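You operate a simulated robot arm through the tools that you are given. There is no shell and no other tool.

You are at the controls of a simulated robot arm. One attempt, no reset.

Task
Test the small green glass on the white meter and stand it on the matching mat.
Fine: a drop in the well, dropper back in its holder, press the blue button, go by the figure. Set down upright: dropper, what you pick out.
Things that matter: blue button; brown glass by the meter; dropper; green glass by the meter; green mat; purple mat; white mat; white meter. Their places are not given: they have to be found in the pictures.

Only the result counts: the job must be done as asked and must still hold three seconds after the hand-in. Knocking over, shifting, dropping, spilling or breaking anything else fails it.

Robot
A 7-joint arm with a two-finger parallel gripper, fixed in place. Base frame: the origin is on the floor under the middle of its stand, x ahead of it, y to its left, z up; the work surface is at about z = 880. Units: mm, degrees, N and s.
With the tool pointing down near the work surface it reaches from about 340 to 740 mm from the base axis. Its first joint turns from -143.0 to 143.0 degrees. Payload 3 kg.
The tool frame sits at the grasp point between the pads (the TCP): z along the fingers, y along the line on which they close. The tips reach 30 mm beyond it. Largest opening 94 mm; finger width 28, thickness 10; the body of the gripper, 50 by 96 mm, starts 55 mm behind the TCP.
Orientation is that of the tool frame in the base frame, as [roll, pitch, yaw] about the fixed x, y, z axes, in that order (R = Rz(yaw) Ry(pitch) Rx(roll)). With the fingers straight down and closing along the base's y, the tool's x points along the base's -x, its y along +y and its z along -z.

Tools
- The arm moves only by the tool arm_command. Its argument "commands" is one flat list of numbers, 7 for each row, row after row: the shift along the tool's x, y, z in cm, then the turn, a rotation vector about the tool's x, y, z in degrees, then the gripper command, from -1 (fully open) to 1 (shut), values between in proportion. In form: [dx, dy, dz, rx, ry, rz, hand, dx, dy, dz, rx, ry, rz, hand, ...]. A call has 1 to 20 rows; each row shifts and turns the commanded pose from where the row before left it, along the tool's axes as they then stand. Each row takes 0.2 s and may step no farther than 50 mm and 8.6 degrees from the row before; otherwise, or with a gripper value out of range, the whole call is refused. A pose out of reach is approached as far as the arm can. The call stops where the force on the tool passes 40 N (or 10 N more than at its start, if that is more) or the arm is blocked; 0.2 s more then pass. The fingers move at their own pace (about 45 mm/s each) and stop on an object; they squeeze with about 31 N. The grip force told is the motor's: it shows also when the fingers shut on nothing. Time passes only in rows, and 0.2 s behind the last, so rows that do not move let the fingers close. The reply holds the time, the measured pose of the TCP, the force on the tool along the base axes, the opening and the grip force, in the units named above and with some noise, with the torque about the TCP (base axes, N m) and any sound that the robot's microphone picked up, and new pictures: "show" is both (left out), scene, wrist or none.
- Cameras (640 x 400 px; columns grow to the right, rows downward): "scene" is fixed at [391.9, 642.2, 1623.9]; the picture's right is [-1.00, -0.03, 0.00], its down [-0.01, 0.40, -0.92] and it looks along [0.03, -0.92, -0.40] (base axes); focal length 328 px, centre (320, 200). "wrist" rides on the gripper at [76, 14, -103] in the tool frame; the picture's right is [-0.18, 0.98, 0.00], its down [-0.75, -0.14, -0.64] and it looks along [-0.63, -0.12, 0.77] (tool axes); focal length 243 px, centre (320, 200).
- raise_lower(by): moves the trunk up (or, below 0, down) by that many mm; the arm rides with it, the base frame stays. It gives what a move gives, with no picture.
- probe_pixels(camera, pixels): for up to 12 pixels [column, row] of the newest picture of that camera ("zoom" is the newest enlarged one), the place [x, y, z] in the base frame of the surface seen there, good to about 2 mm, but the place of the scene camera against the robot may be out by one fixed shift of up to 25 mm in any direction. The clock stands still meanwhile.
- close_up(camera, box): a new picture of the part [left, top, right, bottom] of that camera's present view, enlarged. The clock stands still meanwhile.
- job_done(): hands the job in; it is judged then, once.

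Leave the gripper open and the arm clear of the work at the hand-in unless told otherwise.

The tools are called after "Emit:" by a JSON object that holds its "method" and its "body". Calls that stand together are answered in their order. arm_command: Moves the arm, as the interface text tells. Its arguments: {"type":"object","properties":{"commands":{"type":"array"},"show":{"type":"string","enum":["both","scene","wrist","none"]}},"required":["commands"]} The other tools are called the same way: raise_lower (by) moves the trunk up or down; probe_pixels (camera, pixels) gives the place of the surface under pixels of a picture; close_up (camera, box) takes an enlarged picture of a part of a camera's view; job_done () hands the job in.

At the start:

```text
clock: 0.0
tcp_pos: [207.2, -487.6, 1292.6]
tool_rot: [-180.0, 0.0, -180.0]
contact_force: [-0.2, 0.3, -0.1]
wrist_torque: [-0.03, 0.01, 0.0]
grip_width: 94.0
grasp_force: 0.1
trunk travel left (down, up): [-225.0, 165.0]
```

scene: 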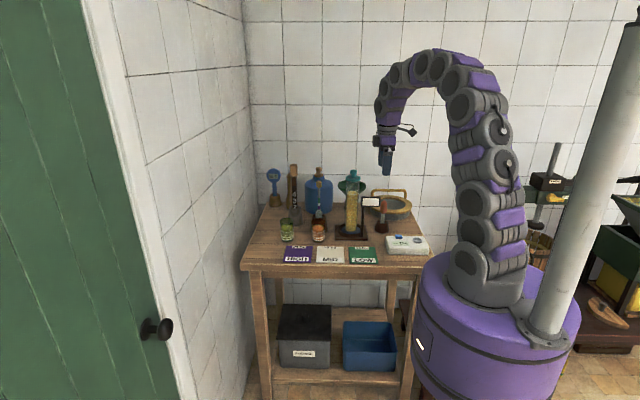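
wrist: 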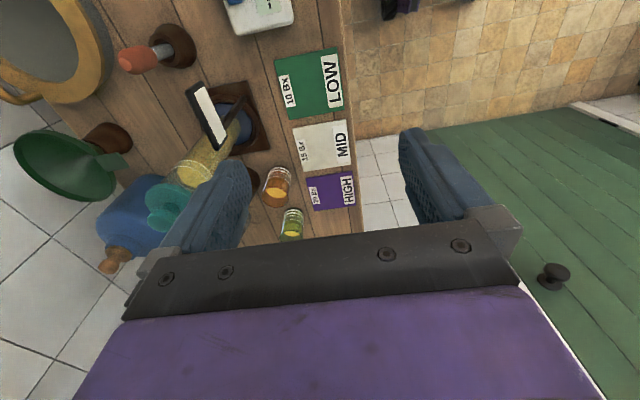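

I'll start by looking closer at the table: the mats are around row 255, the glasses around (287,230) and (319,232), and the meter around (407,244).

Emit:
{"method": "close_up", "body": {"camera": "scene", "box": [240, 160, 440, 285]}}

Emit:
{"method": "close_up", "body": {"camera": "wrist", "box": [80, 0, 380, 250]}}

```text
3.20 times, centred on (340, 222) of scene
```

zoom: 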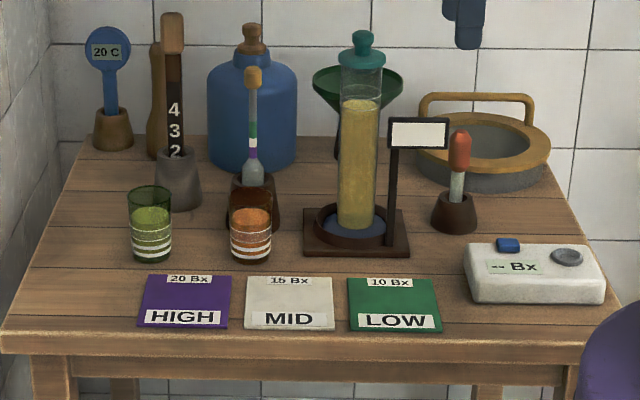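

```text
1.60 times, centred on (230, 125) of wrist
```

zoom: 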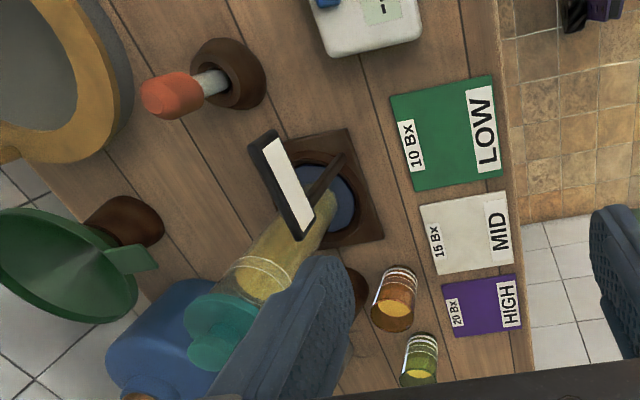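

The zoomed view shows the green glass, the brown glass, the HIGH, MID and LOW mats, the dropper with its red bulb, and the meter. I'll probe them in the wrist picture, since it has no fixed shift, and probe the same objects in the scene picture for comparison.

Emit:
{"method": "probe_pixels", "body": {"camera": "zoom", "pixels": [[170, 95], [212, 82], [230, 60], [255, 80], [450, 135], [468, 232], [482, 305], [395, 305], [420, 375], [370, 25], [325, 3], [300, 250]]}}

Emit:
{"method": "probe_pixels", "body": {"camera": "scene", "pixels": [[383, 207], [383, 221], [382, 231], [398, 237], [417, 240], [403, 243], [363, 255], [331, 255], [298, 255], [287, 227], [287, 238], [318, 228]]}}

```text
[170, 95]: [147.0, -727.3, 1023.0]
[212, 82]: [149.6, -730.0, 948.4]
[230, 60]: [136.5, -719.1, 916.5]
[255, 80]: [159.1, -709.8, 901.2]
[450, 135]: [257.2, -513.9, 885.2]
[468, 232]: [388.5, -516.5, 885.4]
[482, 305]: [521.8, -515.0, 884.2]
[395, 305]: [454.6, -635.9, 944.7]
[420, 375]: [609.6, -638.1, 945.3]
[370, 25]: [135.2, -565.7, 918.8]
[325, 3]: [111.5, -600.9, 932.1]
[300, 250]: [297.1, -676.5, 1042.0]
```

```text
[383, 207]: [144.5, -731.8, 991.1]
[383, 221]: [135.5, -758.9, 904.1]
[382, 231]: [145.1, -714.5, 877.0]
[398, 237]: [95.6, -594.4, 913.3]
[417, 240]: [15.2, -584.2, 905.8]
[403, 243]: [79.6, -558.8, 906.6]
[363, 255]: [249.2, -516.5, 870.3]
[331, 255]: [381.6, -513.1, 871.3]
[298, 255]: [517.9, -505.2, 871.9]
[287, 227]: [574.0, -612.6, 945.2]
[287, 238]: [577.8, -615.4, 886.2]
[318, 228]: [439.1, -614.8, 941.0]
```

The objects lie 575–870 mm from the base axis, and the green glass at about (600, -635) is beyond the straight-down reach, so I'll work with the tool tilted outward and the camera on top. First I'll turn the wrist about 101° at this height, which is free space, and look.

Emit:
{"method": "arm_command", "body": {"commands": [0, 0, 0, 0, 0, -8.44, -1, 0, 0, 0, 0, 0, -8.44, -1, 0, 0, 0, 0, 0, -8.44, -1, 0, 0, 0, 0, 0, -8.44, -1, 0, 0, 0, 0, 0, -8.44, -1, 0, 0, 0, 0, 0, -8.44, -1, 0, 0, 0, 0, 0, -8.44, -1, 0, 0, 0, 0, 0, -8.44, -1, 0, 0, 0, 0, 0, -8.44, -1, 0, 0, 0, 0, 0, -8.44, -1, 0, 0, 0, 0, 0, -8.44, -1, 0, 0, 0, 0, 0, -8.44, -1]}}

```text
clock: 2.6
tcp_pos: [206.9, -485.9, 1294.1]
tool_rot: [179.9, 0.0, -78.7]
contact_force: [0.5, 0.4, -0.5]
wrist_torque: [0.03, 0.0, 0.01]
grip_width: 94.1
grasp_force: 0.0
trunk travel left (down, up): [-225.0, 165.0]
```

scene: 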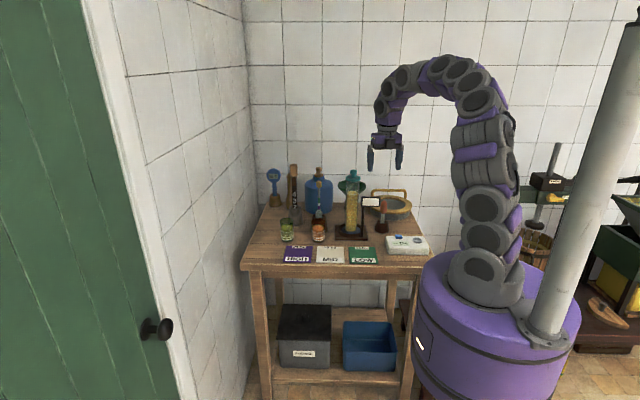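
wrist: 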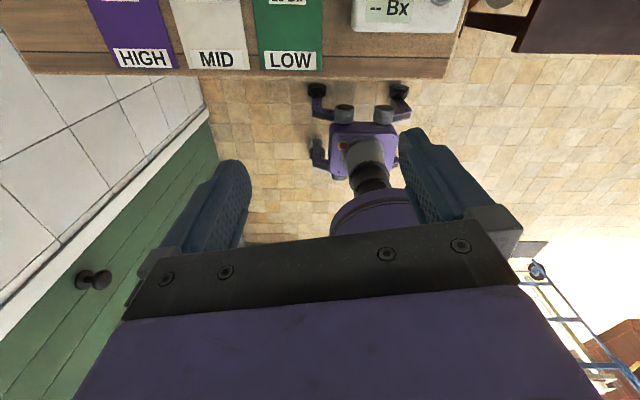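

The wrist turned fine. Now I'll tilt the tool outward by about 60° in place so that the wrist camera looks down on the table.

Emit:
{"method": "arm_command", "body": {"commands": [0, 0, 0, 0, 8.5, 0, -1, 0, 0, 0, 0, 8.5, 0, -1, 0, 0, 0, 0, 8.5, 0, -1, 0, 0, 0, 0, 8.5, 0, -1, 0, 0, 0, 0, 8.5, 0, -1, 0, 0, 0, 0, 8.5, 0, -1, 0, 0, 0, 0, 9, 0, -1]}}

```text
refused: row 7 steps farther than a row can; nothing moved
```

The last row was over the 8.6° limit, so I'm resending it with 8.5° steps.

Emit:
{"method": "arm_command", "body": {"commands": [0, 0, 0, 0, 8.5, 0, -1, 0, 0, 0, 0, 8.5, 0, -1, 0, 0, 0, 0, 8.5, 0, -1, 0, 0, 0, 0, 8.5, 0, -1, 0, 0, 0, 0, 8.5, 0, -1, 0, 0, 0, 0, 8.5, 0, -1, 0, 0, 0, 0, 8.5, 0, -1]}}

```text
clock: 4.2
tcp_pos: [210.4, -485.8, 1295.2]
tool_rot: [-178.9, -58.7, -79.0]
contact_force: [-0.9, -0.6, -0.1]
wrist_torque: [0.07, -0.02, 0.06]
grip_width: 93.8
grasp_force: 0.0
out of reach, approached as far as the arm can: row 7
trunk travel left (down, up): [-225.0, 165.0]
```

scene: 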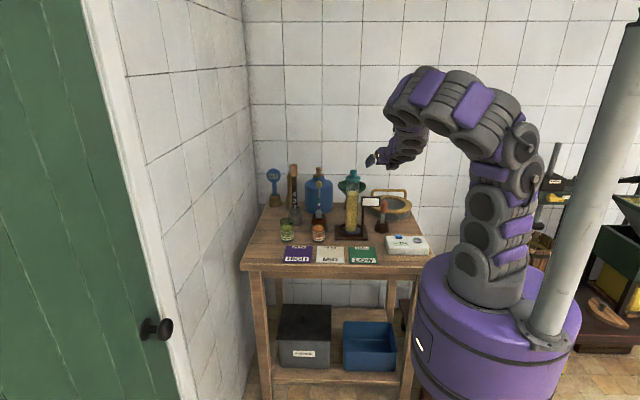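
wrist: 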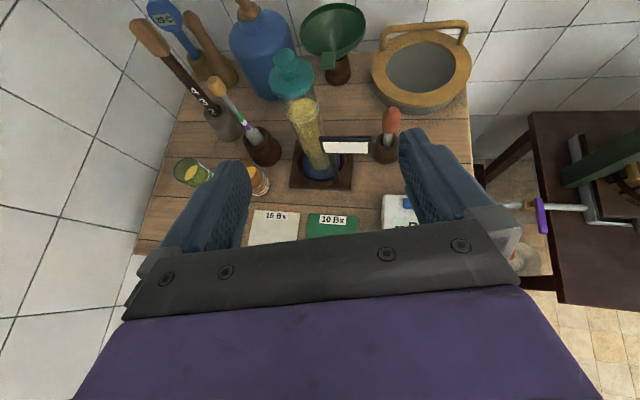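

Good view. I'll zoom in on the dropper at (388,135) first.

Emit:
{"method": "close_up", "body": {"camera": "wrist", "box": [340, 90, 436, 150]}}

Emit:
{"method": "probe_pixels", "body": {"camera": "zoom", "pixels": [[347, 130], [335, 200], [355, 165], [320, 260], [317, 300], [260, 310], [380, 310], [317, 390], [317, 285], [290, 300]]}}

```text
6.67 times, centred on (388, 120) of wrist
```

zoom: 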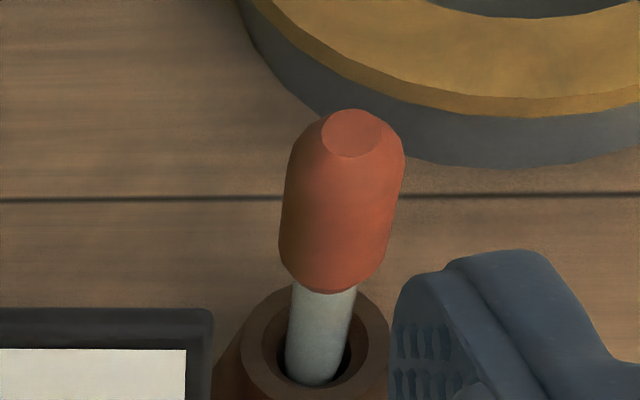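

```text
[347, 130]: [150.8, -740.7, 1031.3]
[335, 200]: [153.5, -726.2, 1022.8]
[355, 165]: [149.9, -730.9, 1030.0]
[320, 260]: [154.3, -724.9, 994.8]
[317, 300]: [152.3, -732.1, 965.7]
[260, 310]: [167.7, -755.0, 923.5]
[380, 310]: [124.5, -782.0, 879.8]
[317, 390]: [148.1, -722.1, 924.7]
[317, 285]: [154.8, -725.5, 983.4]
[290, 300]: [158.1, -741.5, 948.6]
```

The dropper bulb top is near (151, -738, 1031), the tube sits below it, and the holder rim is at about z = 925. Next I'll zoom on the green glass and probe the table edges, the walls and the tall neighbours.

Emit:
{"method": "close_up", "body": {"camera": "wrist", "box": [120, 70, 312, 230]}}

Emit:
{"method": "probe_pixels", "body": {"camera": "wrist", "pixels": [[100, 200], [150, 200], [185, 173], [178, 165], [135, 25], [212, 82], [216, 132], [262, 155], [247, 10], [291, 60], [345, 145], [305, 182]]}}

```text
2.50 times, centred on (216, 150) of wrist
```

zoom: 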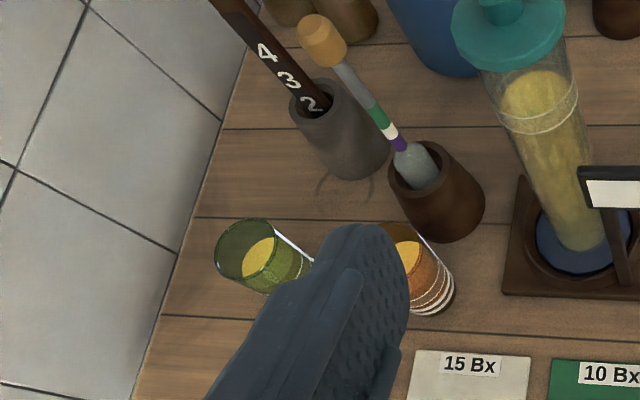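

```text
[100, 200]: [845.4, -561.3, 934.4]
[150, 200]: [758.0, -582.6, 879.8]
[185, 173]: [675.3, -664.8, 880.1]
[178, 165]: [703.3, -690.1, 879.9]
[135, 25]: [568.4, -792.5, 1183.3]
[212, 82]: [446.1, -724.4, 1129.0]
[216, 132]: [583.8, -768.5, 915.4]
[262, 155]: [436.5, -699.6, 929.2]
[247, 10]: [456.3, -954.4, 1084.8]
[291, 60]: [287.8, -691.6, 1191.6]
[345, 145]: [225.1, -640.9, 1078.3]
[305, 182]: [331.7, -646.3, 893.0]
```

Emit:
{"method": "probe_pixels", "body": {"camera": "zoom", "pixels": [[258, 257], [217, 250], [245, 220], [275, 222], [235, 280], [260, 291], [290, 270], [265, 240], [405, 255], [440, 190], [413, 175], [320, 40]]}}

```text
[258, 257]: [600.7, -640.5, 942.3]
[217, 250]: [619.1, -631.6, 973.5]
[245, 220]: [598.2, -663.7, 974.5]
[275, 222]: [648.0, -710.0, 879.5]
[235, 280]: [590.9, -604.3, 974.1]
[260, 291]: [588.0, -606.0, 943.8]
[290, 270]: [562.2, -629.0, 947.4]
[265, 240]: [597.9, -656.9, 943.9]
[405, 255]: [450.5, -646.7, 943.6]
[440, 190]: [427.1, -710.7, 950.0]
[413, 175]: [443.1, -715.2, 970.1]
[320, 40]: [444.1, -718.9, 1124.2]
```

Green glass: rim centre is about (589, -635), rim z ≈ 974, diameter about 61 mm, liquid surface at z ≈ 943. I'll now check whether the arm reaches above it at z ≈ 1150 with the same tilt. That means turning +31.7° about the vertical and then a straight move through free space.

Emit:
{"method": "arm_command", "body": {"commands": [0, 0, 0, 6.8, 0, -4.08, -1, 0, 0, 0, 6.8, 0, -4.08, -1, 0, 0, 0, 6.8, 0, -4.08, -1, 0, 0, 0, 6.8, 0, -4.08, -1, 0.645, -1.775, 3.888, 0, 0, 0, -1, 0.645, -1.775, 3.888, 0, 0, 0, -1, 0.645, -1.775, 3.888, 0, 0, 0, -1, 0.645, -1.775, 3.888, 0, 0, 0, -1, 0.645, -1.775, 3.888, 0, 0, 0, -1, 0.645, -1.775, 3.888, 0, 0, 0, -1, 0.645, -1.775, 3.888, 0, 0, 0, -1, 0.645, -1.775, 3.888, 0, 0, 0, -1, 0.645, -1.775, 3.888, 0, 0, 0, -1, 0.645, -1.775, 3.888, 0, 0, 0, -1]}}

```text
clock: 7.2
tcp_pos: [589.8, -637.0, 1151.0]
tool_rot: [179.1, -59.2, -46.6]
contact_force: [-0.1, 0.4, -0.3]
wrist_torque: [-0.06, 0.0, -0.05]
grip_width: 94.0
grasp_force: 0.1
trunk travel left (down, up): [-225.0, 165.0]
```

scene: 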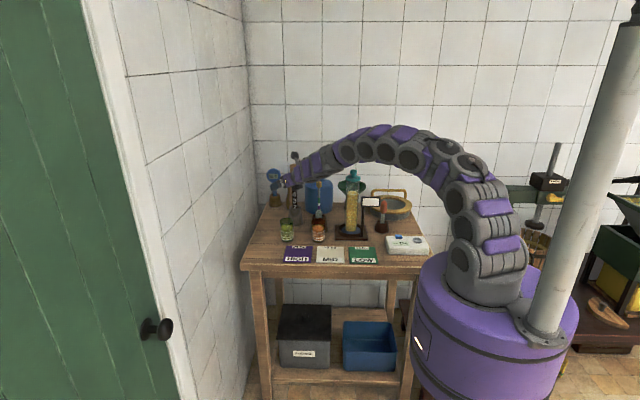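
wrist: 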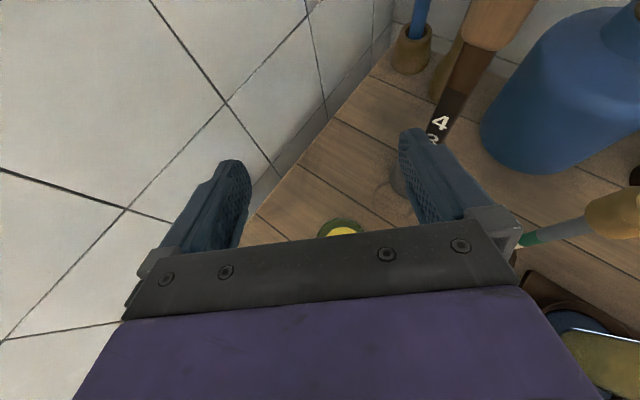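

The arm reaches there, so the tilt works. Now to the dropper: the sign plate at about (225, -641, 1078) stands close to it, so I'll come in from the low-x side with heading -65°. I'll pull back from the glass, turn, and sweep across in front of the tall objects to a viewpoint near (110, -550, 1150).

Emit:
{"method": "arm_command", "body": {"commands": [-0.75, -0.255, -3.68, 0, 0, 0, -1, -0.75, -0.255, -3.68, 0, 0, 0, -1, -0.75, -0.255, -3.68, 0, 0, 0, -1, -0.75, -0.255, -3.68, 0, 0, 0, -1, 0, 0, 0, -5.25, 0, 3.16, -1, 0, 0, 0, -5.25, 0, 3.16, -1, 0, 0, 0, -5.25, 0, 3.16, -1, -1.31, 4.036, -1.079, 0, 0, 0, -1, -1.31, 4.036, -1.079, 0, 0, 0, -1, -1.31, 4.036, -1.079, 0, 0, 0, -1, -1.31, 4.036, -1.079, 0, 0, 0, -1, -1.31, 4.036, -1.079, 0, 0, 0, -1, -1.31, 4.036, -1.079, 0, 0, 0, -1, -1.31, 4.036, -1.079, 0, 0, 0, -1, -1.31, 4.036, -1.079, 0, 0, 0, -1, -1.31, 4.036, -1.079, 0, 0, 0, -1]}}

```text
clock: 10.6
tcp_pos: [110.7, -548.1, 1151.0]
tool_rot: [179.9, -59.5, -65.2]
contact_force: [-0.3, 0.3, 0.4]
wrist_torque: [0.04, -0.02, 0.0]
grip_width: 94.2
grasp_force: 0.1
trunk travel left (down, up): [-225.0, 165.0]
```

scene: 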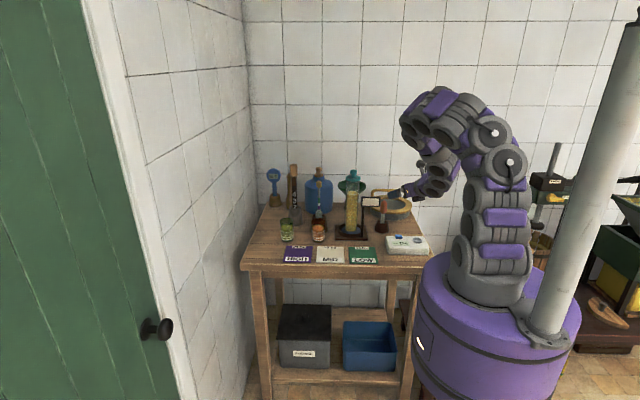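
wrist: 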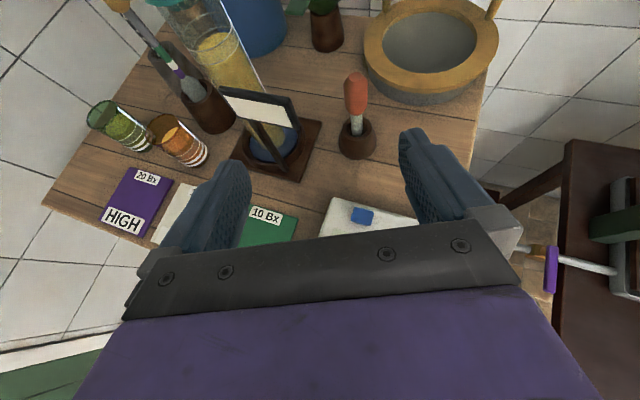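

I can see the dropper at (356,115), the sign plate's near corner around (298,128), and the blue button at (361,216). Next I'll zoom and probe the dropper, the plate corner and the button.

Emit:
{"method": "close_up", "body": {"camera": "wrist", "box": [280, 60, 424, 170]}}

Emit:
{"method": "probe_pixels", "body": {"camera": "wrist", "pixels": [[297, 126], [296, 98], [223, 88], [361, 216], [355, 78], [346, 90], [368, 90], [343, 140], [374, 140], [356, 153], [357, 130], [334, 206]]}}

```text
3.64 times, centred on (352, 115) of wrist
```

zoom: 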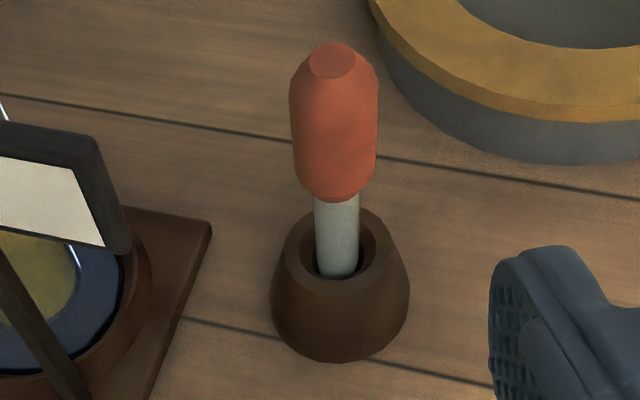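

```text
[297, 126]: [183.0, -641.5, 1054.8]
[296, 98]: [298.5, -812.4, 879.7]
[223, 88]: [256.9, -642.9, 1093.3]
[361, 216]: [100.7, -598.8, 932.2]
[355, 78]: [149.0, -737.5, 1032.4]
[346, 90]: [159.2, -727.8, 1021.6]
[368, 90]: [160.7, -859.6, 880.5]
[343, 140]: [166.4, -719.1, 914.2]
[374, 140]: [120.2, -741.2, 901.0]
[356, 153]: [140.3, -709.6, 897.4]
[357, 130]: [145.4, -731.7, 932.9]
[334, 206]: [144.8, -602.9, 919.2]
```

Emit:
{"method": "probe_pixels", "body": {"camera": "zoom", "pixels": [[293, 110], [375, 110], [334, 110], [332, 62], [296, 165], [375, 165], [334, 195], [318, 225], [356, 225], [337, 225], [337, 270], [285, 280]]}}

```text
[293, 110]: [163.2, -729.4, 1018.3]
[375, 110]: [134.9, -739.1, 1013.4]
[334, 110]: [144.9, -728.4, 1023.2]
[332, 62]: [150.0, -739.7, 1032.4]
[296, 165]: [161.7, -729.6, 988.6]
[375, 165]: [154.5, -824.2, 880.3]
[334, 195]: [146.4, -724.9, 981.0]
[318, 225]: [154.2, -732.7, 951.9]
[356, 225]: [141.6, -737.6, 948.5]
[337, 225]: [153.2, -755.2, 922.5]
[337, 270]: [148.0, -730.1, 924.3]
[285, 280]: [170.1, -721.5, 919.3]
```

The bulb is about 30 mm across, centred near (149.5, -738), spanning z 975–1032. The sign plate ends at about (183, -641, 1055). I'll narrow the fingers to about 64 mm and go to a pre-grasp point 90 mm back along the tool axis, aiming at bulb height z ≈ 1000.

Emit:
{"method": "arm_command", "body": {"commands": [-0.858, 1.11, 3.73, 0, 0, 0, -0.36, -0.858, 1.11, 3.73, 0, 0, 0, -0.36, -0.858, 1.11, 3.73, 0, 0, 0, -0.36, -0.858, 1.11, 3.73, 0, 0, 0, -0.36, 0, 0, 0, 0, 0, 0, -0.36]}}

```text
clock: 11.8
tcp_pos: [115.9, -666.5, 1044.9]
tool_rot: [179.6, -59.5, -65.1]
contact_force: [0.2, 0.0, -0.5]
wrist_torque: [0.01, 0.04, 0.02]
grip_width: 64.0
grasp_force: 0.1
trunk travel left (down, up): [-225.0, 165.0]
```

scene: 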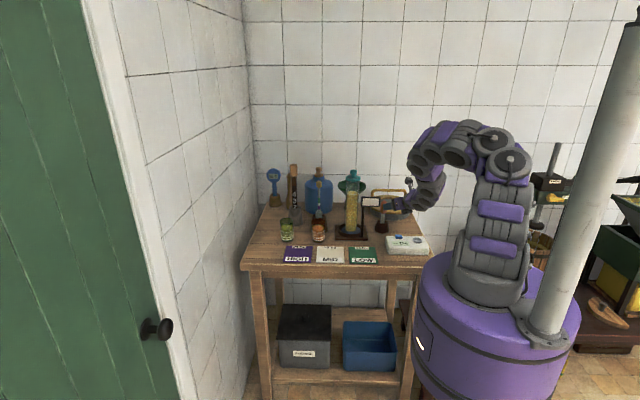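
wrist: 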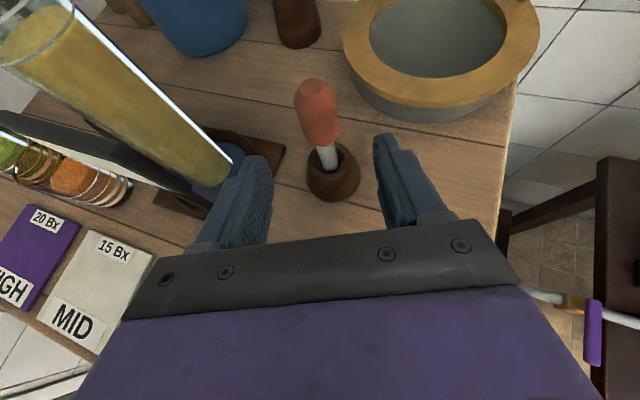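

The bulb at (317,112) lies between the fingers. I'll probe its outline again from this close.

Emit:
{"method": "close_up", "body": {"camera": "wrist", "box": [256, 60, 384, 210]}}

Emit:
{"method": "probe_pixels", "body": {"camera": "wrist", "pixels": [[312, 84], [299, 100], [334, 100], [317, 100], [305, 130], [337, 130], [321, 135], [321, 155], [335, 155], [328, 155], [310, 165], [356, 170]]}}

```text
2.67 times, centred on (320, 135) of wrist
```

zoom: 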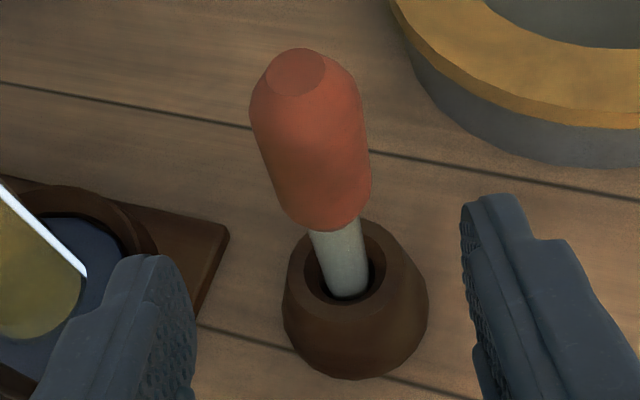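

```text
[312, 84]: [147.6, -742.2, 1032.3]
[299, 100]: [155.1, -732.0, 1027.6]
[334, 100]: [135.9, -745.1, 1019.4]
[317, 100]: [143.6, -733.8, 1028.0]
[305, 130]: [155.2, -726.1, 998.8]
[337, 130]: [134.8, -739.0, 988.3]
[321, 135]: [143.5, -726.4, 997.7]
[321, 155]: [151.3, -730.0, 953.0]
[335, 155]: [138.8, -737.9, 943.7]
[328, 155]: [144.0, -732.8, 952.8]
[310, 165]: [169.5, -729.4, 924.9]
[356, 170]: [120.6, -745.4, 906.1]
```

The bulb's centre is about (148, -739). I'll advance 91 mm along the tool axis with the fingers open and look before closing.

Emit:
{"method": "arm_command", "body": {"commands": [0.05, 0.05, 3.04, 0, 0, 0, -0.36, 0.05, 0.05, 3.04, 0, 0, 0, -0.36, 0.05, 0.04, 3.03, 0, 0, 0, -0.36, 0, 0, 0, 0, 0, 0, -0.36]}}

```text
clock: 12.8
tcp_pos: [145.6, -738.3, 1001.7]
tool_rot: [179.7, -59.6, -65.0]
contact_force: [0.7, -0.8, -0.4]
wrist_torque: [0.0, 0.02, 0.0]
grip_width: 63.8
grasp_force: 0.1
trunk travel left (down, up): [-225.0, 165.0]
```

scene: 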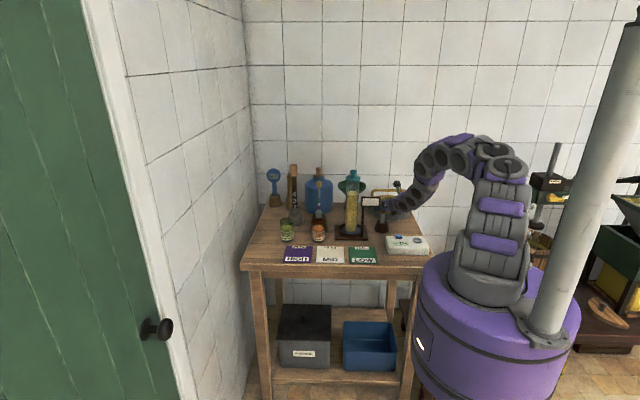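
wrist: 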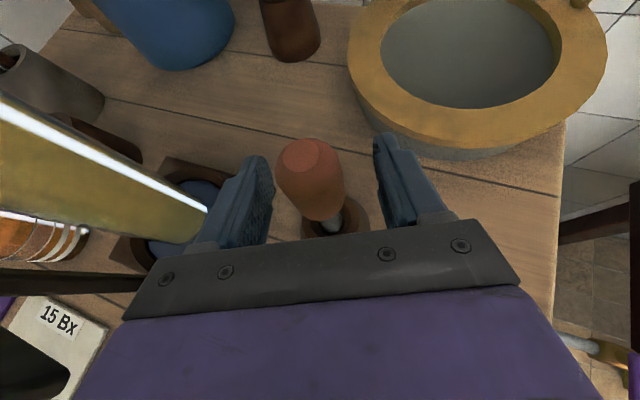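

The bulb sits slightly left of centre, about 3 mm off. I'll shift by that much and close to about 31 mm opening, just short of squeezing, to feel where it touches.

Emit:
{"method": "arm_command", "body": {"commands": [0, -0.27, 0, 0, 0, 0, -0.36, 0, 0, 0, 0, 0, 0, 0.0, 0, 0, 0, 0, 0, 0, 0.34, 0, 0, 0, 0, 0, 0, 0.34, 0, 0, 0, 0, 0, 0, 0.34], "show": "wrist"}}

```text
clock: 14.0
tcp_pos: [148.9, -738.0, 1001.4]
tool_rot: [179.8, -59.4, -65.2]
contact_force: [0.1, 0.1, -0.2]
wrist_torque: [-0.02, 0.01, 0.03]
grip_width: 34.3
grasp_force: 30.8
trunk travel left (down, up): [-225.0, 165.0]
```

wrist: 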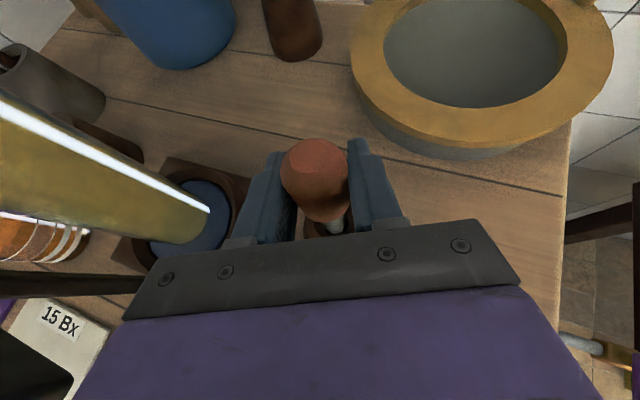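

The fingers stopped on the bulb at 34.3 mm with 31 N. While the dropper is still empty and in its holder, I'll test whether a full squeeze changes the width.

Emit:
{"method": "arm_command", "body": {"commands": [0, 0, 0, 0, 0, 0, 1, 0, 0, 0, 0, 0, 0, 1], "show": "none"}}

Emit:
{"method": "arm_command", "body": {"commands": [0, 0, 0, 0, 0, 0, 0.34, 0, 0, 0, 0, 0, 0, 0.34], "show": "none"}}

```text
clock: 14.6
tcp_pos: [148.8, -738.2, 1002.6]
tool_rot: [179.8, -59.5, -65.2]
contact_force: [0.4, 0.0, -0.7]
wrist_torque: [0.0, -0.01, 0.04]
grip_width: 33.9
grasp_force: 31.6
trunk travel left (down, up): [-225.0, 165.0]
```

```text
clock: 15.2
tcp_pos: [148.1, -737.7, 1000.8]
tool_rot: [179.8, -59.5, -65.3]
contact_force: [0.5, -0.5, -0.4]
wrist_torque: [-0.04, -0.02, 0.01]
grip_width: 34.2
grasp_force: 30.6
trunk travel left (down, up): [-225.0, 165.0]
```

The bulb is rigid at 34 mm, so the grip is firm whatever the command. Now I'll lift straight up 120 mm out of the holder and look at it.

Emit:
{"method": "arm_command", "body": {"commands": [1.72, 0, -1.015, 0, 0, 0, 0.5, 2.58, 0, -1.52, 0, 0, 0, 0.5, 3.0, 0, -1.77, 0, 0, 0, 0.5, 3.0, 0, -1.77, 0, 0, 0, 0.5]}}

Emit:
{"method": "close_up", "body": {"camera": "scene", "box": [340, 160, 436, 260]}}

```text
clock: 16.2
tcp_pos: [150.1, -735.6, 1120.6]
tool_rot: [179.8, -59.6, -65.2]
contact_force: [0.3, 0.4, -0.3]
wrist_torque: [0.0, 0.03, 0.0]
grip_width: 34.2
grasp_force: 30.6
trunk travel left (down, up): [-225.0, 165.0]
```

scene: 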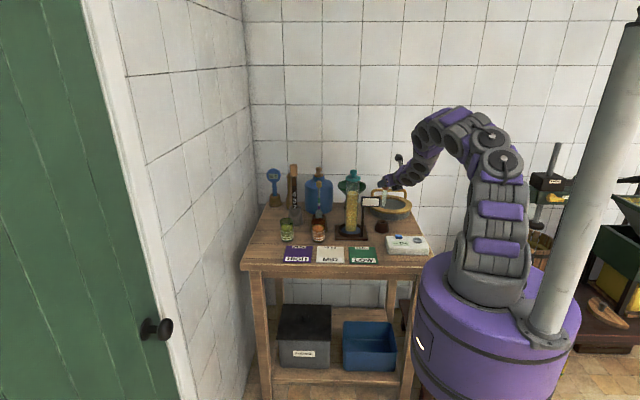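
wrist: 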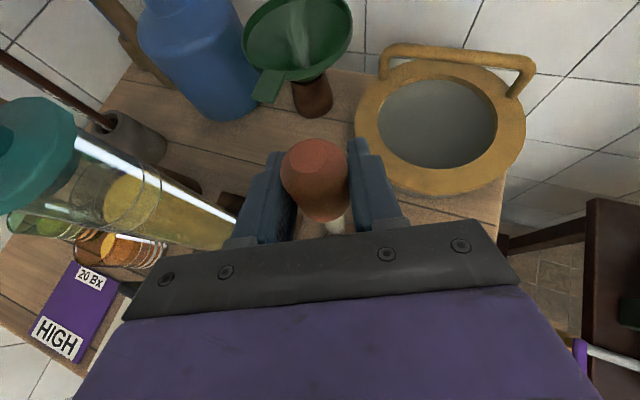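

```text
4.00 times, centred on (388, 210) of scene
```

zoom: 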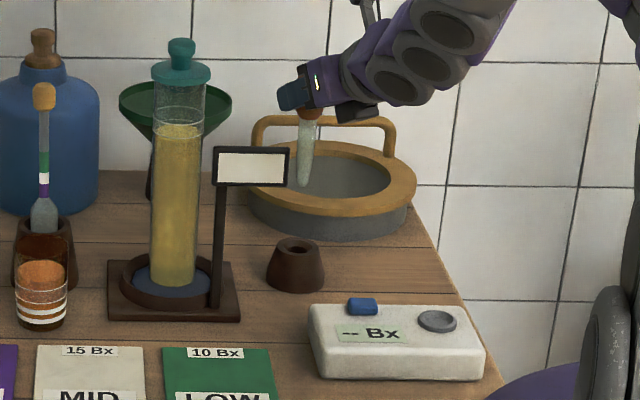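

The dropper is out with its tip visible at zoom (303,184). I'll probe the tip, the well (437,320) and the button (362,304).

Emit:
{"method": "probe_pixels", "body": {"camera": "zoom", "pixels": [[303, 182], [303, 176], [307, 150], [306, 124], [311, 113], [437, 318], [437, 312], [425, 325], [450, 325], [362, 303], [296, 243], [297, 262]]}}

```text
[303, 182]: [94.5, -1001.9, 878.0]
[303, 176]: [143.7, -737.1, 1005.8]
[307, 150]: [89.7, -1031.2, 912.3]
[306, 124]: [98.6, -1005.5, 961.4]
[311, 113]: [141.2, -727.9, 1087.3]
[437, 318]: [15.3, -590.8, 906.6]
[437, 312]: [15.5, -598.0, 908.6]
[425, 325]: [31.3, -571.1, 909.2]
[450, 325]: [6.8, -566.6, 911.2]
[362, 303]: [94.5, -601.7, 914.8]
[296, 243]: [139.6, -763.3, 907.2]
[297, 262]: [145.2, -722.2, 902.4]
```

The tip is about 103 mm below the TCP, and the well is at about (21, -588, 921) after correcting the scene offset. I'll carry the dropper to the green glass: back off along the approach line while rising, sweep in front of the tall things, and turn the heading to -47°.

Emit:
{"method": "arm_command", "body": {"commands": [-1.208, 0, -4.47, 0, 0, 0, 0.5, -1.208, 0, -4.47, 0, 0, 0, 0.5, -1.208, 0, -4.47, 0, 0, 0, 0.5, -1.208, 0, -4.47, 0, 0, 0, 0.5, 0.681, -4.337, 1.158, 0, 0, 0, 0.5, 0.681, -4.337, 1.158, 0, 0, 0, 0.5, 0.681, -4.337, 1.158, 0, 0, 0, 0.5, 0.681, -4.337, 1.158, 0, 0, 0, 0.5, 0.681, -4.337, 1.158, 0, 0, 0, 0.5, 0.681, -4.337, 1.158, 0, 0, 0, 0.5, 0.681, -4.337, 1.158, 0, 0, 0, 0.5, 0.681, -4.337, 1.158, 0, 0, 0, 0.5, 0.681, -4.337, 1.158, 0, 0, 0, 0.5, 0, 0, 0, 5.17, 0, -3.04, 0.5, 0, 0, 0, 5.17, 0, -3.04, 0.5, 0, 0, 0, 5.17, 0, -3.04, 0.5]}}

```text
clock: 19.6
tcp_pos: [481.0, -522.7, 1168.7]
tool_rot: [179.7, -59.5, -47.0]
contact_force: [-0.2, -0.7, -1.3]
wrist_torque: [0.06, 0.0, -0.04]
grip_width: 34.1
grasp_force: 31.0
trunk travel left (down, up): [-225.0, 165.0]
```

scene: 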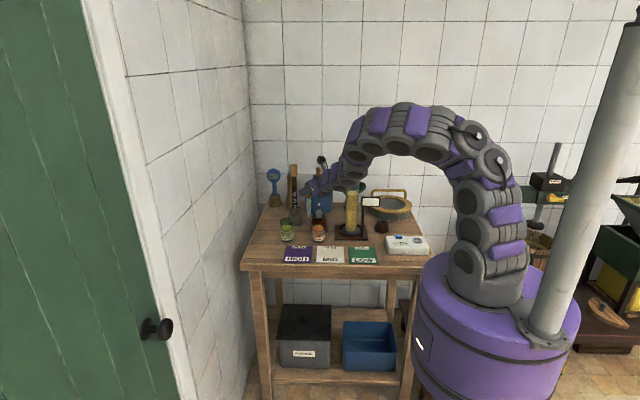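
wrist: 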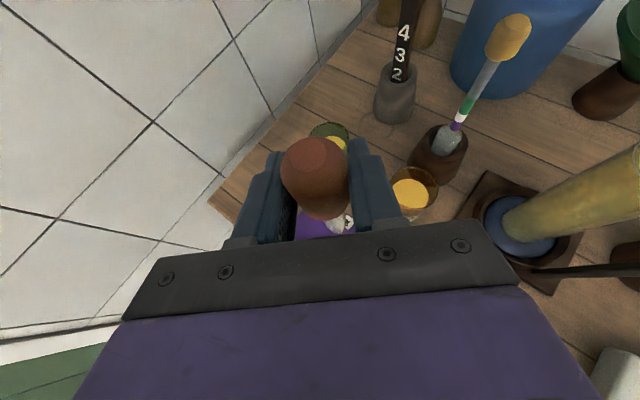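

The green glass shows just behind the bulb at (330,140). I'll zoom to refine its rim position.

Emit:
{"method": "close_up", "body": {"camera": "wrist", "box": [280, 100, 460, 220]}}

Emit:
{"method": "probe_pixels", "body": {"camera": "wrist", "pixels": [[311, 131], [318, 125], [330, 122], [342, 125], [348, 131], [349, 140], [340, 137], [335, 143], [395, 175], [416, 169], [437, 185], [412, 190]]}}

```text
3.33 times, centred on (370, 160) of wrist
```

zoom: 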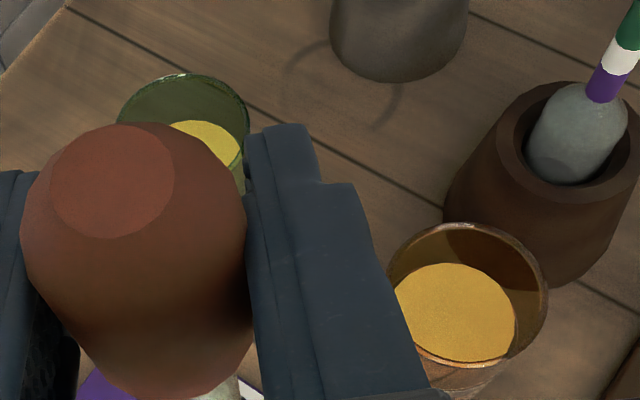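

```text
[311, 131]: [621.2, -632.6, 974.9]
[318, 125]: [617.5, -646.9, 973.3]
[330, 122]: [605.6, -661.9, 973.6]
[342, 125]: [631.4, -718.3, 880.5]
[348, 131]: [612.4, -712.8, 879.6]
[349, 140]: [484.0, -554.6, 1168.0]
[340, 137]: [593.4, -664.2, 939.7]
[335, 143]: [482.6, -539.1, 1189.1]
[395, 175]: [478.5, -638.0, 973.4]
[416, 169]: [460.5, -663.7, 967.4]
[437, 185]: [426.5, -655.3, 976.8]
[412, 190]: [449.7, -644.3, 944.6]
```

A circle fit to the rim points gives the green glass centre at about (590, -635), radius 30. I'll move the dropper over it at z ≈ 1150, which puts the tip near 1047, and verify before dipping.

Emit:
{"method": "arm_command", "body": {"commands": [1.59, -0.06, 3.62, 0, 0, 0, 0.5, 1.59, -0.06, 3.62, 0, 0, 0, 0.5, 1.59, -0.06, 3.62, 0, 0, 0, 0.5, 1.59, -0.06, 3.62, 0, 0, 0, 0.5, 0, 0, 0, 0, 0, 0, 0.5]}}

Emit:
{"method": "close_up", "body": {"camera": "scene", "box": [256, 160, 352, 260]}}

```text
clock: 20.8
tcp_pos: [587.9, -636.4, 1150.7]
tool_rot: [179.6, -59.4, -47.1]
contact_force: [-0.2, 0.9, -0.6]
wrist_torque: [0.01, 0.0, 0.01]
grip_width: 34.1
grasp_force: 31.4
trunk travel left (down, up): [-225.0, 165.0]
```

scene: 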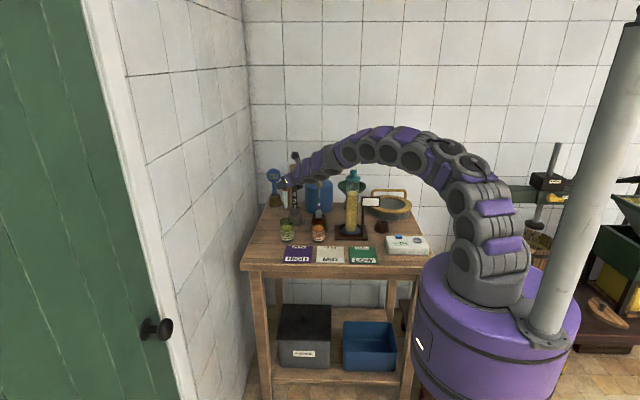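
wrist: 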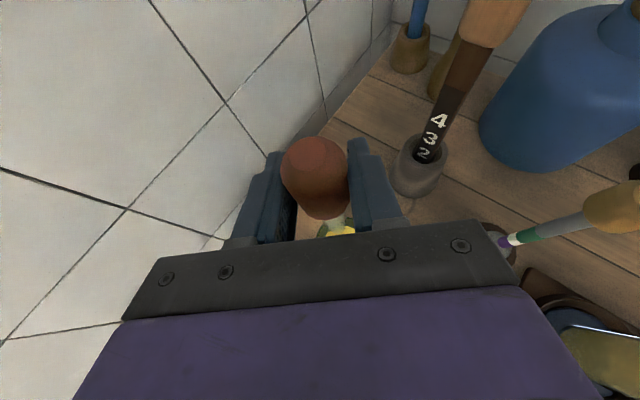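

```text
4.00 times, centred on (304, 210) of scene
```

zoom: 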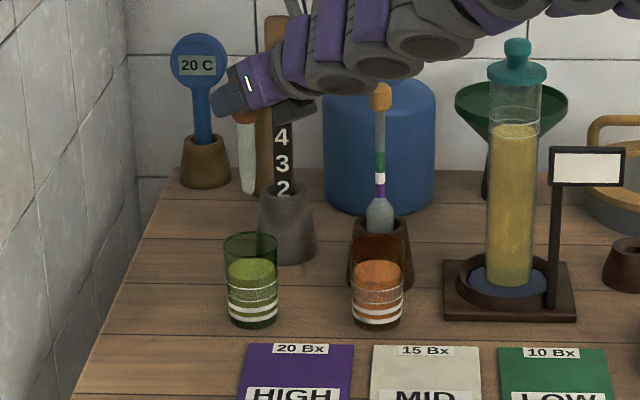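

The tip hangs at zoom (248,192), directly over the glass mouth (250,240). I'll descend 100 mm with a 2 mm correction, then check.

Emit:
{"method": "arm_command", "body": {"commands": [-2.08, -0.15, 1.39, 0, 0, 0, 0.5, -2.15, 0, 1.27, 0, 0, 0, 0.5, -2.15, 0, 1.27, 0, 0, 0, 0.5, -2.15, 0, 1.27, 0, 0, 0, 0.5, 0, 0, 0, 0, 0, 0, 0.5]}}

Emit:
{"method": "close_up", "body": {"camera": "scene", "box": [256, 160, 352, 260]}}

```text
clock: 22.0
tcp_pos: [590.6, -634.9, 1049.5]
tool_rot: [179.8, -59.5, -47.3]
contact_force: [-0.1, -0.8, -0.4]
wrist_torque: [-0.02, 0.01, 0.03]
grip_width: 34.2
grasp_force: 31.2
trunk travel left (down, up): [-225.0, 165.0]
```

scene: 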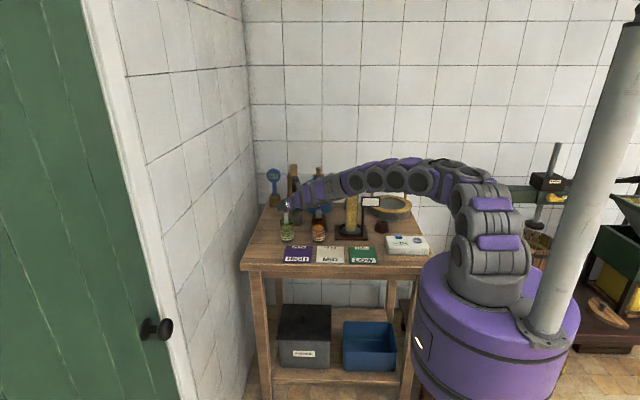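
wrist: 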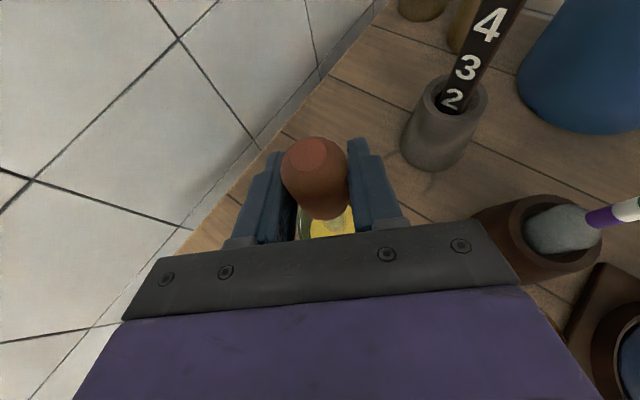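

```text
4.00 times, centred on (304, 210) of scene
```

zoom: 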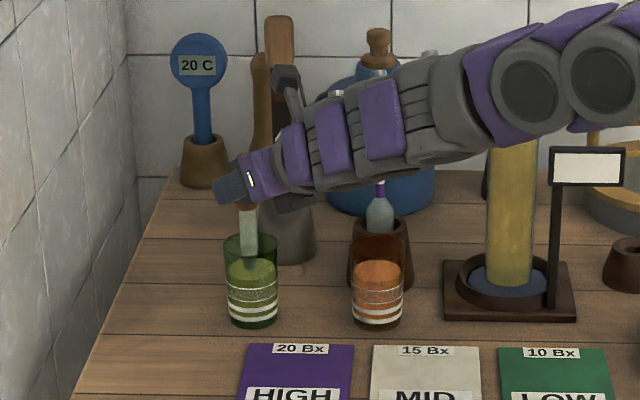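

The tip is inside the glass near the surface. I'll descend another 30 mm to put the tip about 26 mm under the surface, then wait a moment.

Emit:
{"method": "arm_command", "body": {"commands": [-1.29, 0, 0.76, 0, 0, 0, 0.5, -1.29, 0, 0.76, 0, 0, 0, 0.5, 0, 0, 0, 0, 0, 0, 0.5, 0, 0, 0, 0, 0, 0, 0.5, 0, 0, 0, 0, 0, 0, 0.5]}}

Emit:
{"method": "close_up", "body": {"camera": "scene", "box": [264, 190, 344, 250]}}

```text
clock: 23.2
tcp_pos: [591.2, -635.0, 1019.3]
tool_rot: [179.9, -59.4, -47.2]
contact_force: [0.3, 0.1, -0.3]
wrist_torque: [-0.01, 0.0, 0.01]
grip_width: 34.1
grasp_force: 30.8
trunk travel left (down, up): [-225.0, 165.0]
```

scene: 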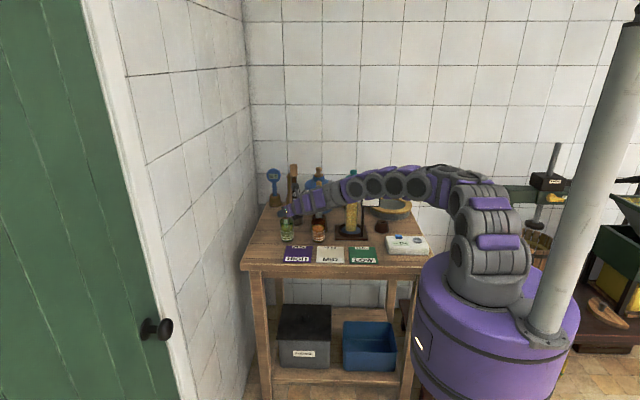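
wrist: 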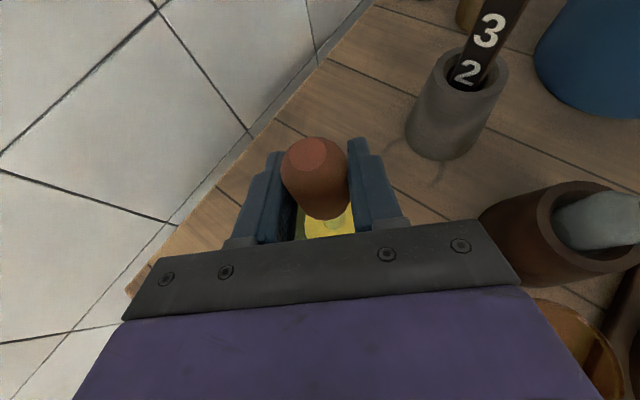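

```text
6.67 times, centred on (304, 220) of scene
```

zoom: 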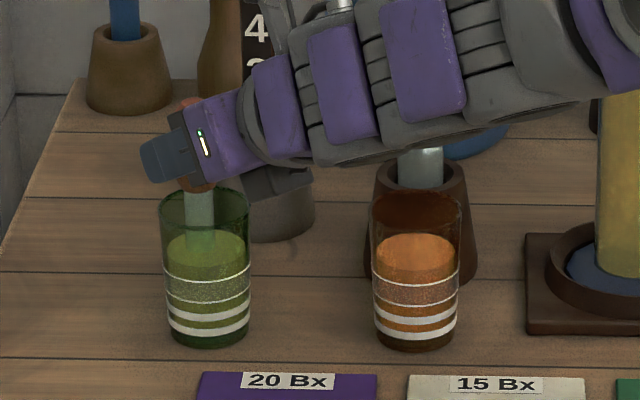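

The tip is well below the surface. I'll lift straight up about 130 mm and check whether the tube took up liquid.

Emit:
{"method": "arm_command", "body": {"commands": [1.29, 0, -0.76, 0, 0, 0, 0.5, 2.15, 0, -1.27, 0, 0, 0, 0.5, 2.58, 0, -1.52, 0, 0, 0, 0.5, 2.58, 0, -1.52, 0, 0, 0, 0.5, 2.58, 0, -1.52, 0, 0, 0, 0.5, 0, 0, 0, 0, 0, 0, 0.5]}}

Emit:
{"method": "close_up", "body": {"camera": "scene", "box": [264, 175, 344, 235]}}

```text
clock: 24.6
tcp_pos: [593.2, -635.4, 1149.9]
tool_rot: [179.9, -59.4, -47.2]
contact_force: [0.1, -0.2, -0.4]
wrist_torque: [-0.01, 0.0, 0.02]
grip_width: 33.9
grasp_force: 30.4
trunk travel left (down, up): [-225.0, 165.0]
```

scene: 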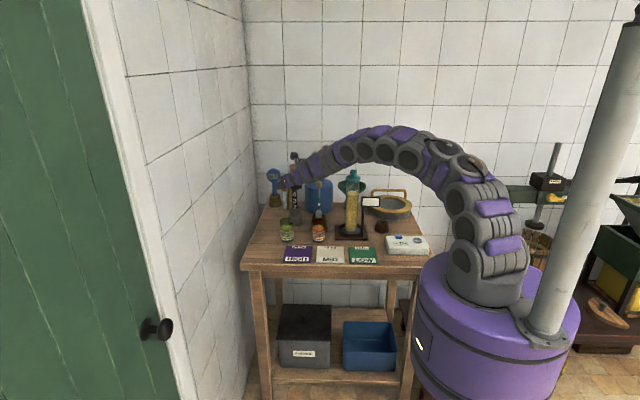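
wrist: 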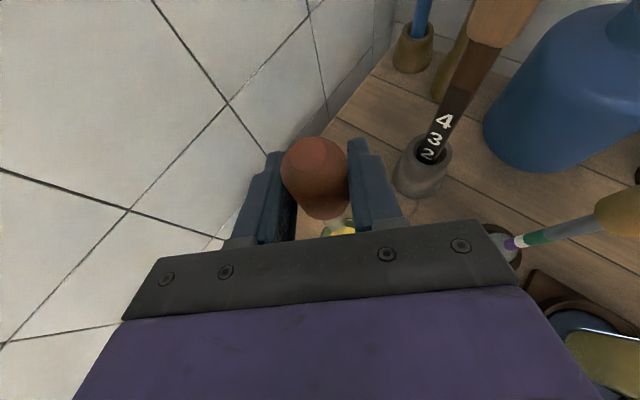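

```text
6.67 times, centred on (304, 205) of scene
```

zoom: 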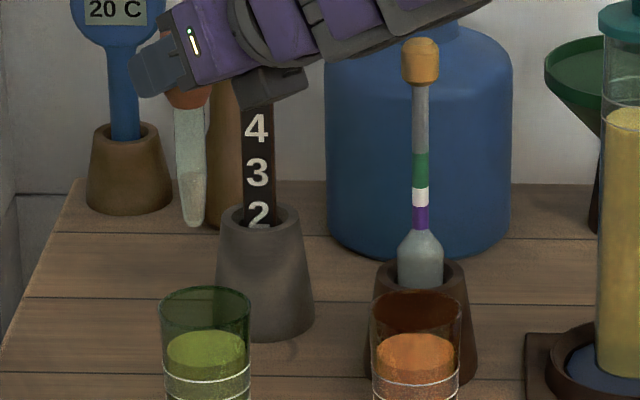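

Emit:
{"method": "close_up", "body": {"camera": "scene", "box": [280, 183, 304, 213]}}

```text
13.33 times, centred on (292, 198) of scene
```

zoom: 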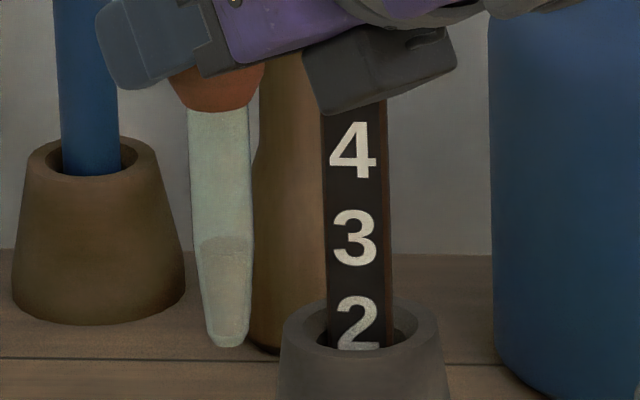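

The lower part of the tube now shows a level line at zoom (225,240), so it seems to have taken liquid. I'll carry it at moderate speed back along the front of the table toward the meter, to about (60, -500, 1170), turning the heading to -80° on the way.

Emit:
{"method": "arm_command", "body": {"commands": [-1.478, 0, -3.483, 0, 0, 0, 0.5, -1.478, 0, -3.483, 0, 0, 0, 0.5, -1.478, 0, -3.483, 0, 0, 0, 0.5, -1.478, 0, -3.483, 0, 0, 0, 0.5, -1.44, 2.722, -2.437, -2.583, 0, 1.527, 0.5, -1.366, 2.866, -2.311, -2.583, 0, 1.527, 0.5, -1.288, 3.003, -2.178, -2.583, 0, 1.527, 0.5, -1.206, 3.131, -2.04, -2.583, 0, 1.527, 0.5, -1.121, 3.251, -1.896, -2.583, 0, 1.527, 0.5, -1.033, 3.362, -1.747, -2.583, 0, 1.527, 0.5, -0.942, 3.463, -1.593, -2.583, 0, 1.527, 0.5, -0.848, 3.555, -1.435, -2.583, 0, 1.527, 0.5, -0.752, 3.638, -1.273, -2.583, 0, 1.527, 0.5, -0.654, 3.71, -1.107, -2.583, 0, 1.527, 0.5, -0.555, 3.772, -0.938, -2.583, 0, 1.527, 0.5, 0, 0, 0, 0, 0, 0, 0.5]}}

Emit:
{"method": "close_up", "body": {"camera": "scene", "box": [360, 160, 450, 260]}}

```text
clock: 28.0
tcp_pos: [67.6, -550.0, 1177.2]
tool_rot: [-179.9, -59.2, -80.4]
contact_force: [-0.6, -0.1, -0.9]
wrist_torque: [0.0, 0.0, -0.05]
grip_width: 34.0
grasp_force: 30.9
out of reach, approached as far as the arm can: row 2, 11, 12, 13, 14, 15
trunk travel left (down, up): [-225.0, 165.0]
```

scene: 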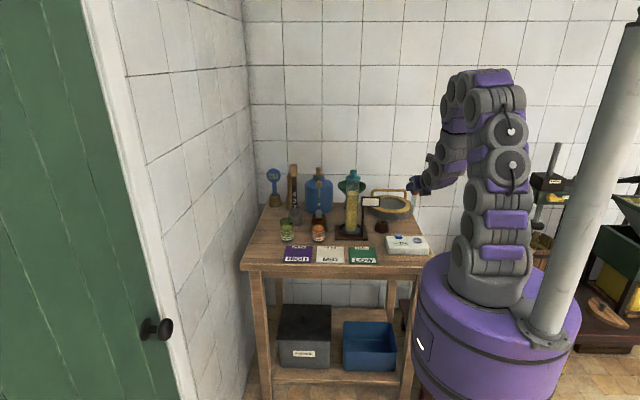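
wrist: 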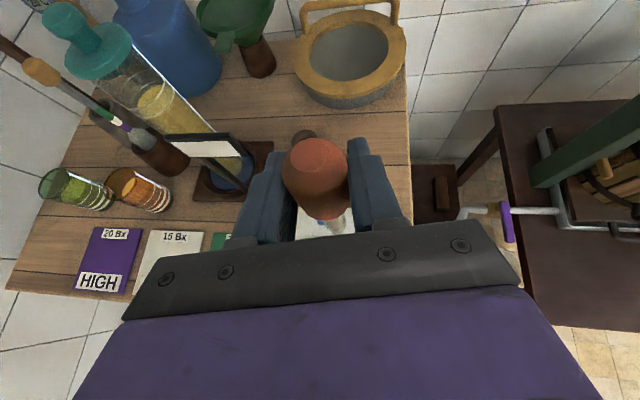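

```text
4.00 times, centred on (405, 210) of scene
```

zoom: 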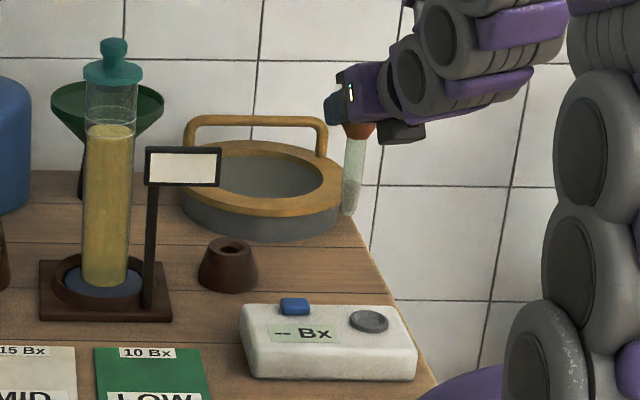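

Some rows were out of reach because the tool cannot be drawn in to r ≈ 500 at this tilt, and it stopped at (68, -550, 1177). The dropper is still held. I'll look at the tube against the white wall.

Emit:
{"method": "close_up", "body": {"camera": "scene", "box": [436, 185, 460, 217]}}

Emit:
{"method": "close_up", "body": {"camera": "scene", "box": [436, 187, 458, 217]}}

Emit:
{"method": "close_up", "body": {"camera": "scene", "box": [434, 185, 464, 217]}}

```text
12.50 times, centred on (448, 201) of scene
```

zoom: 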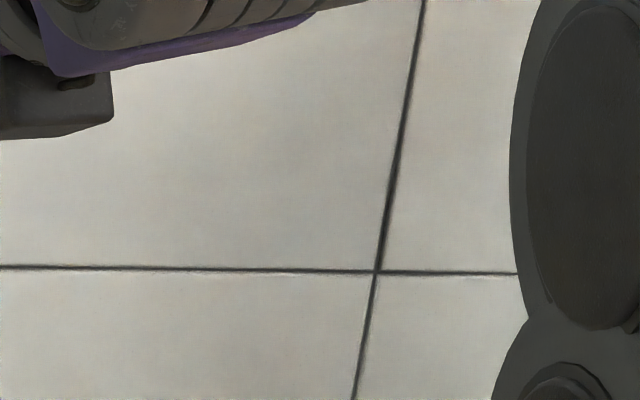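

```text
13.33 times, centred on (447, 202) of scene
```

zoom: 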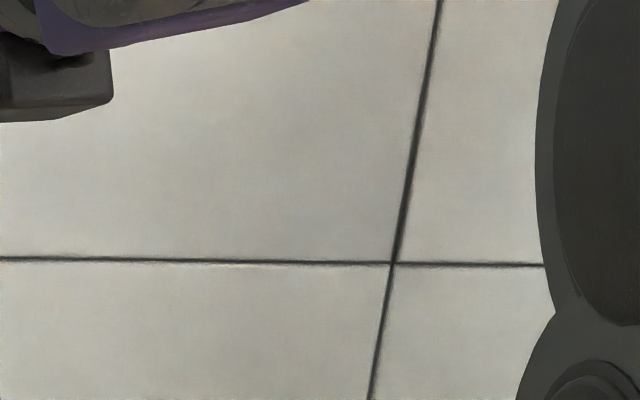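

```text
12.50 times, centred on (449, 201) of scene
```

zoom: 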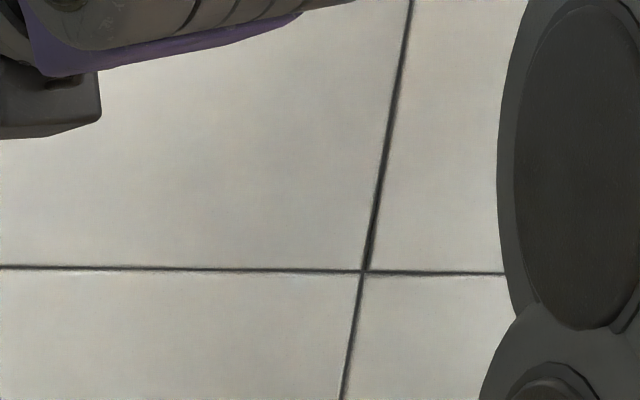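

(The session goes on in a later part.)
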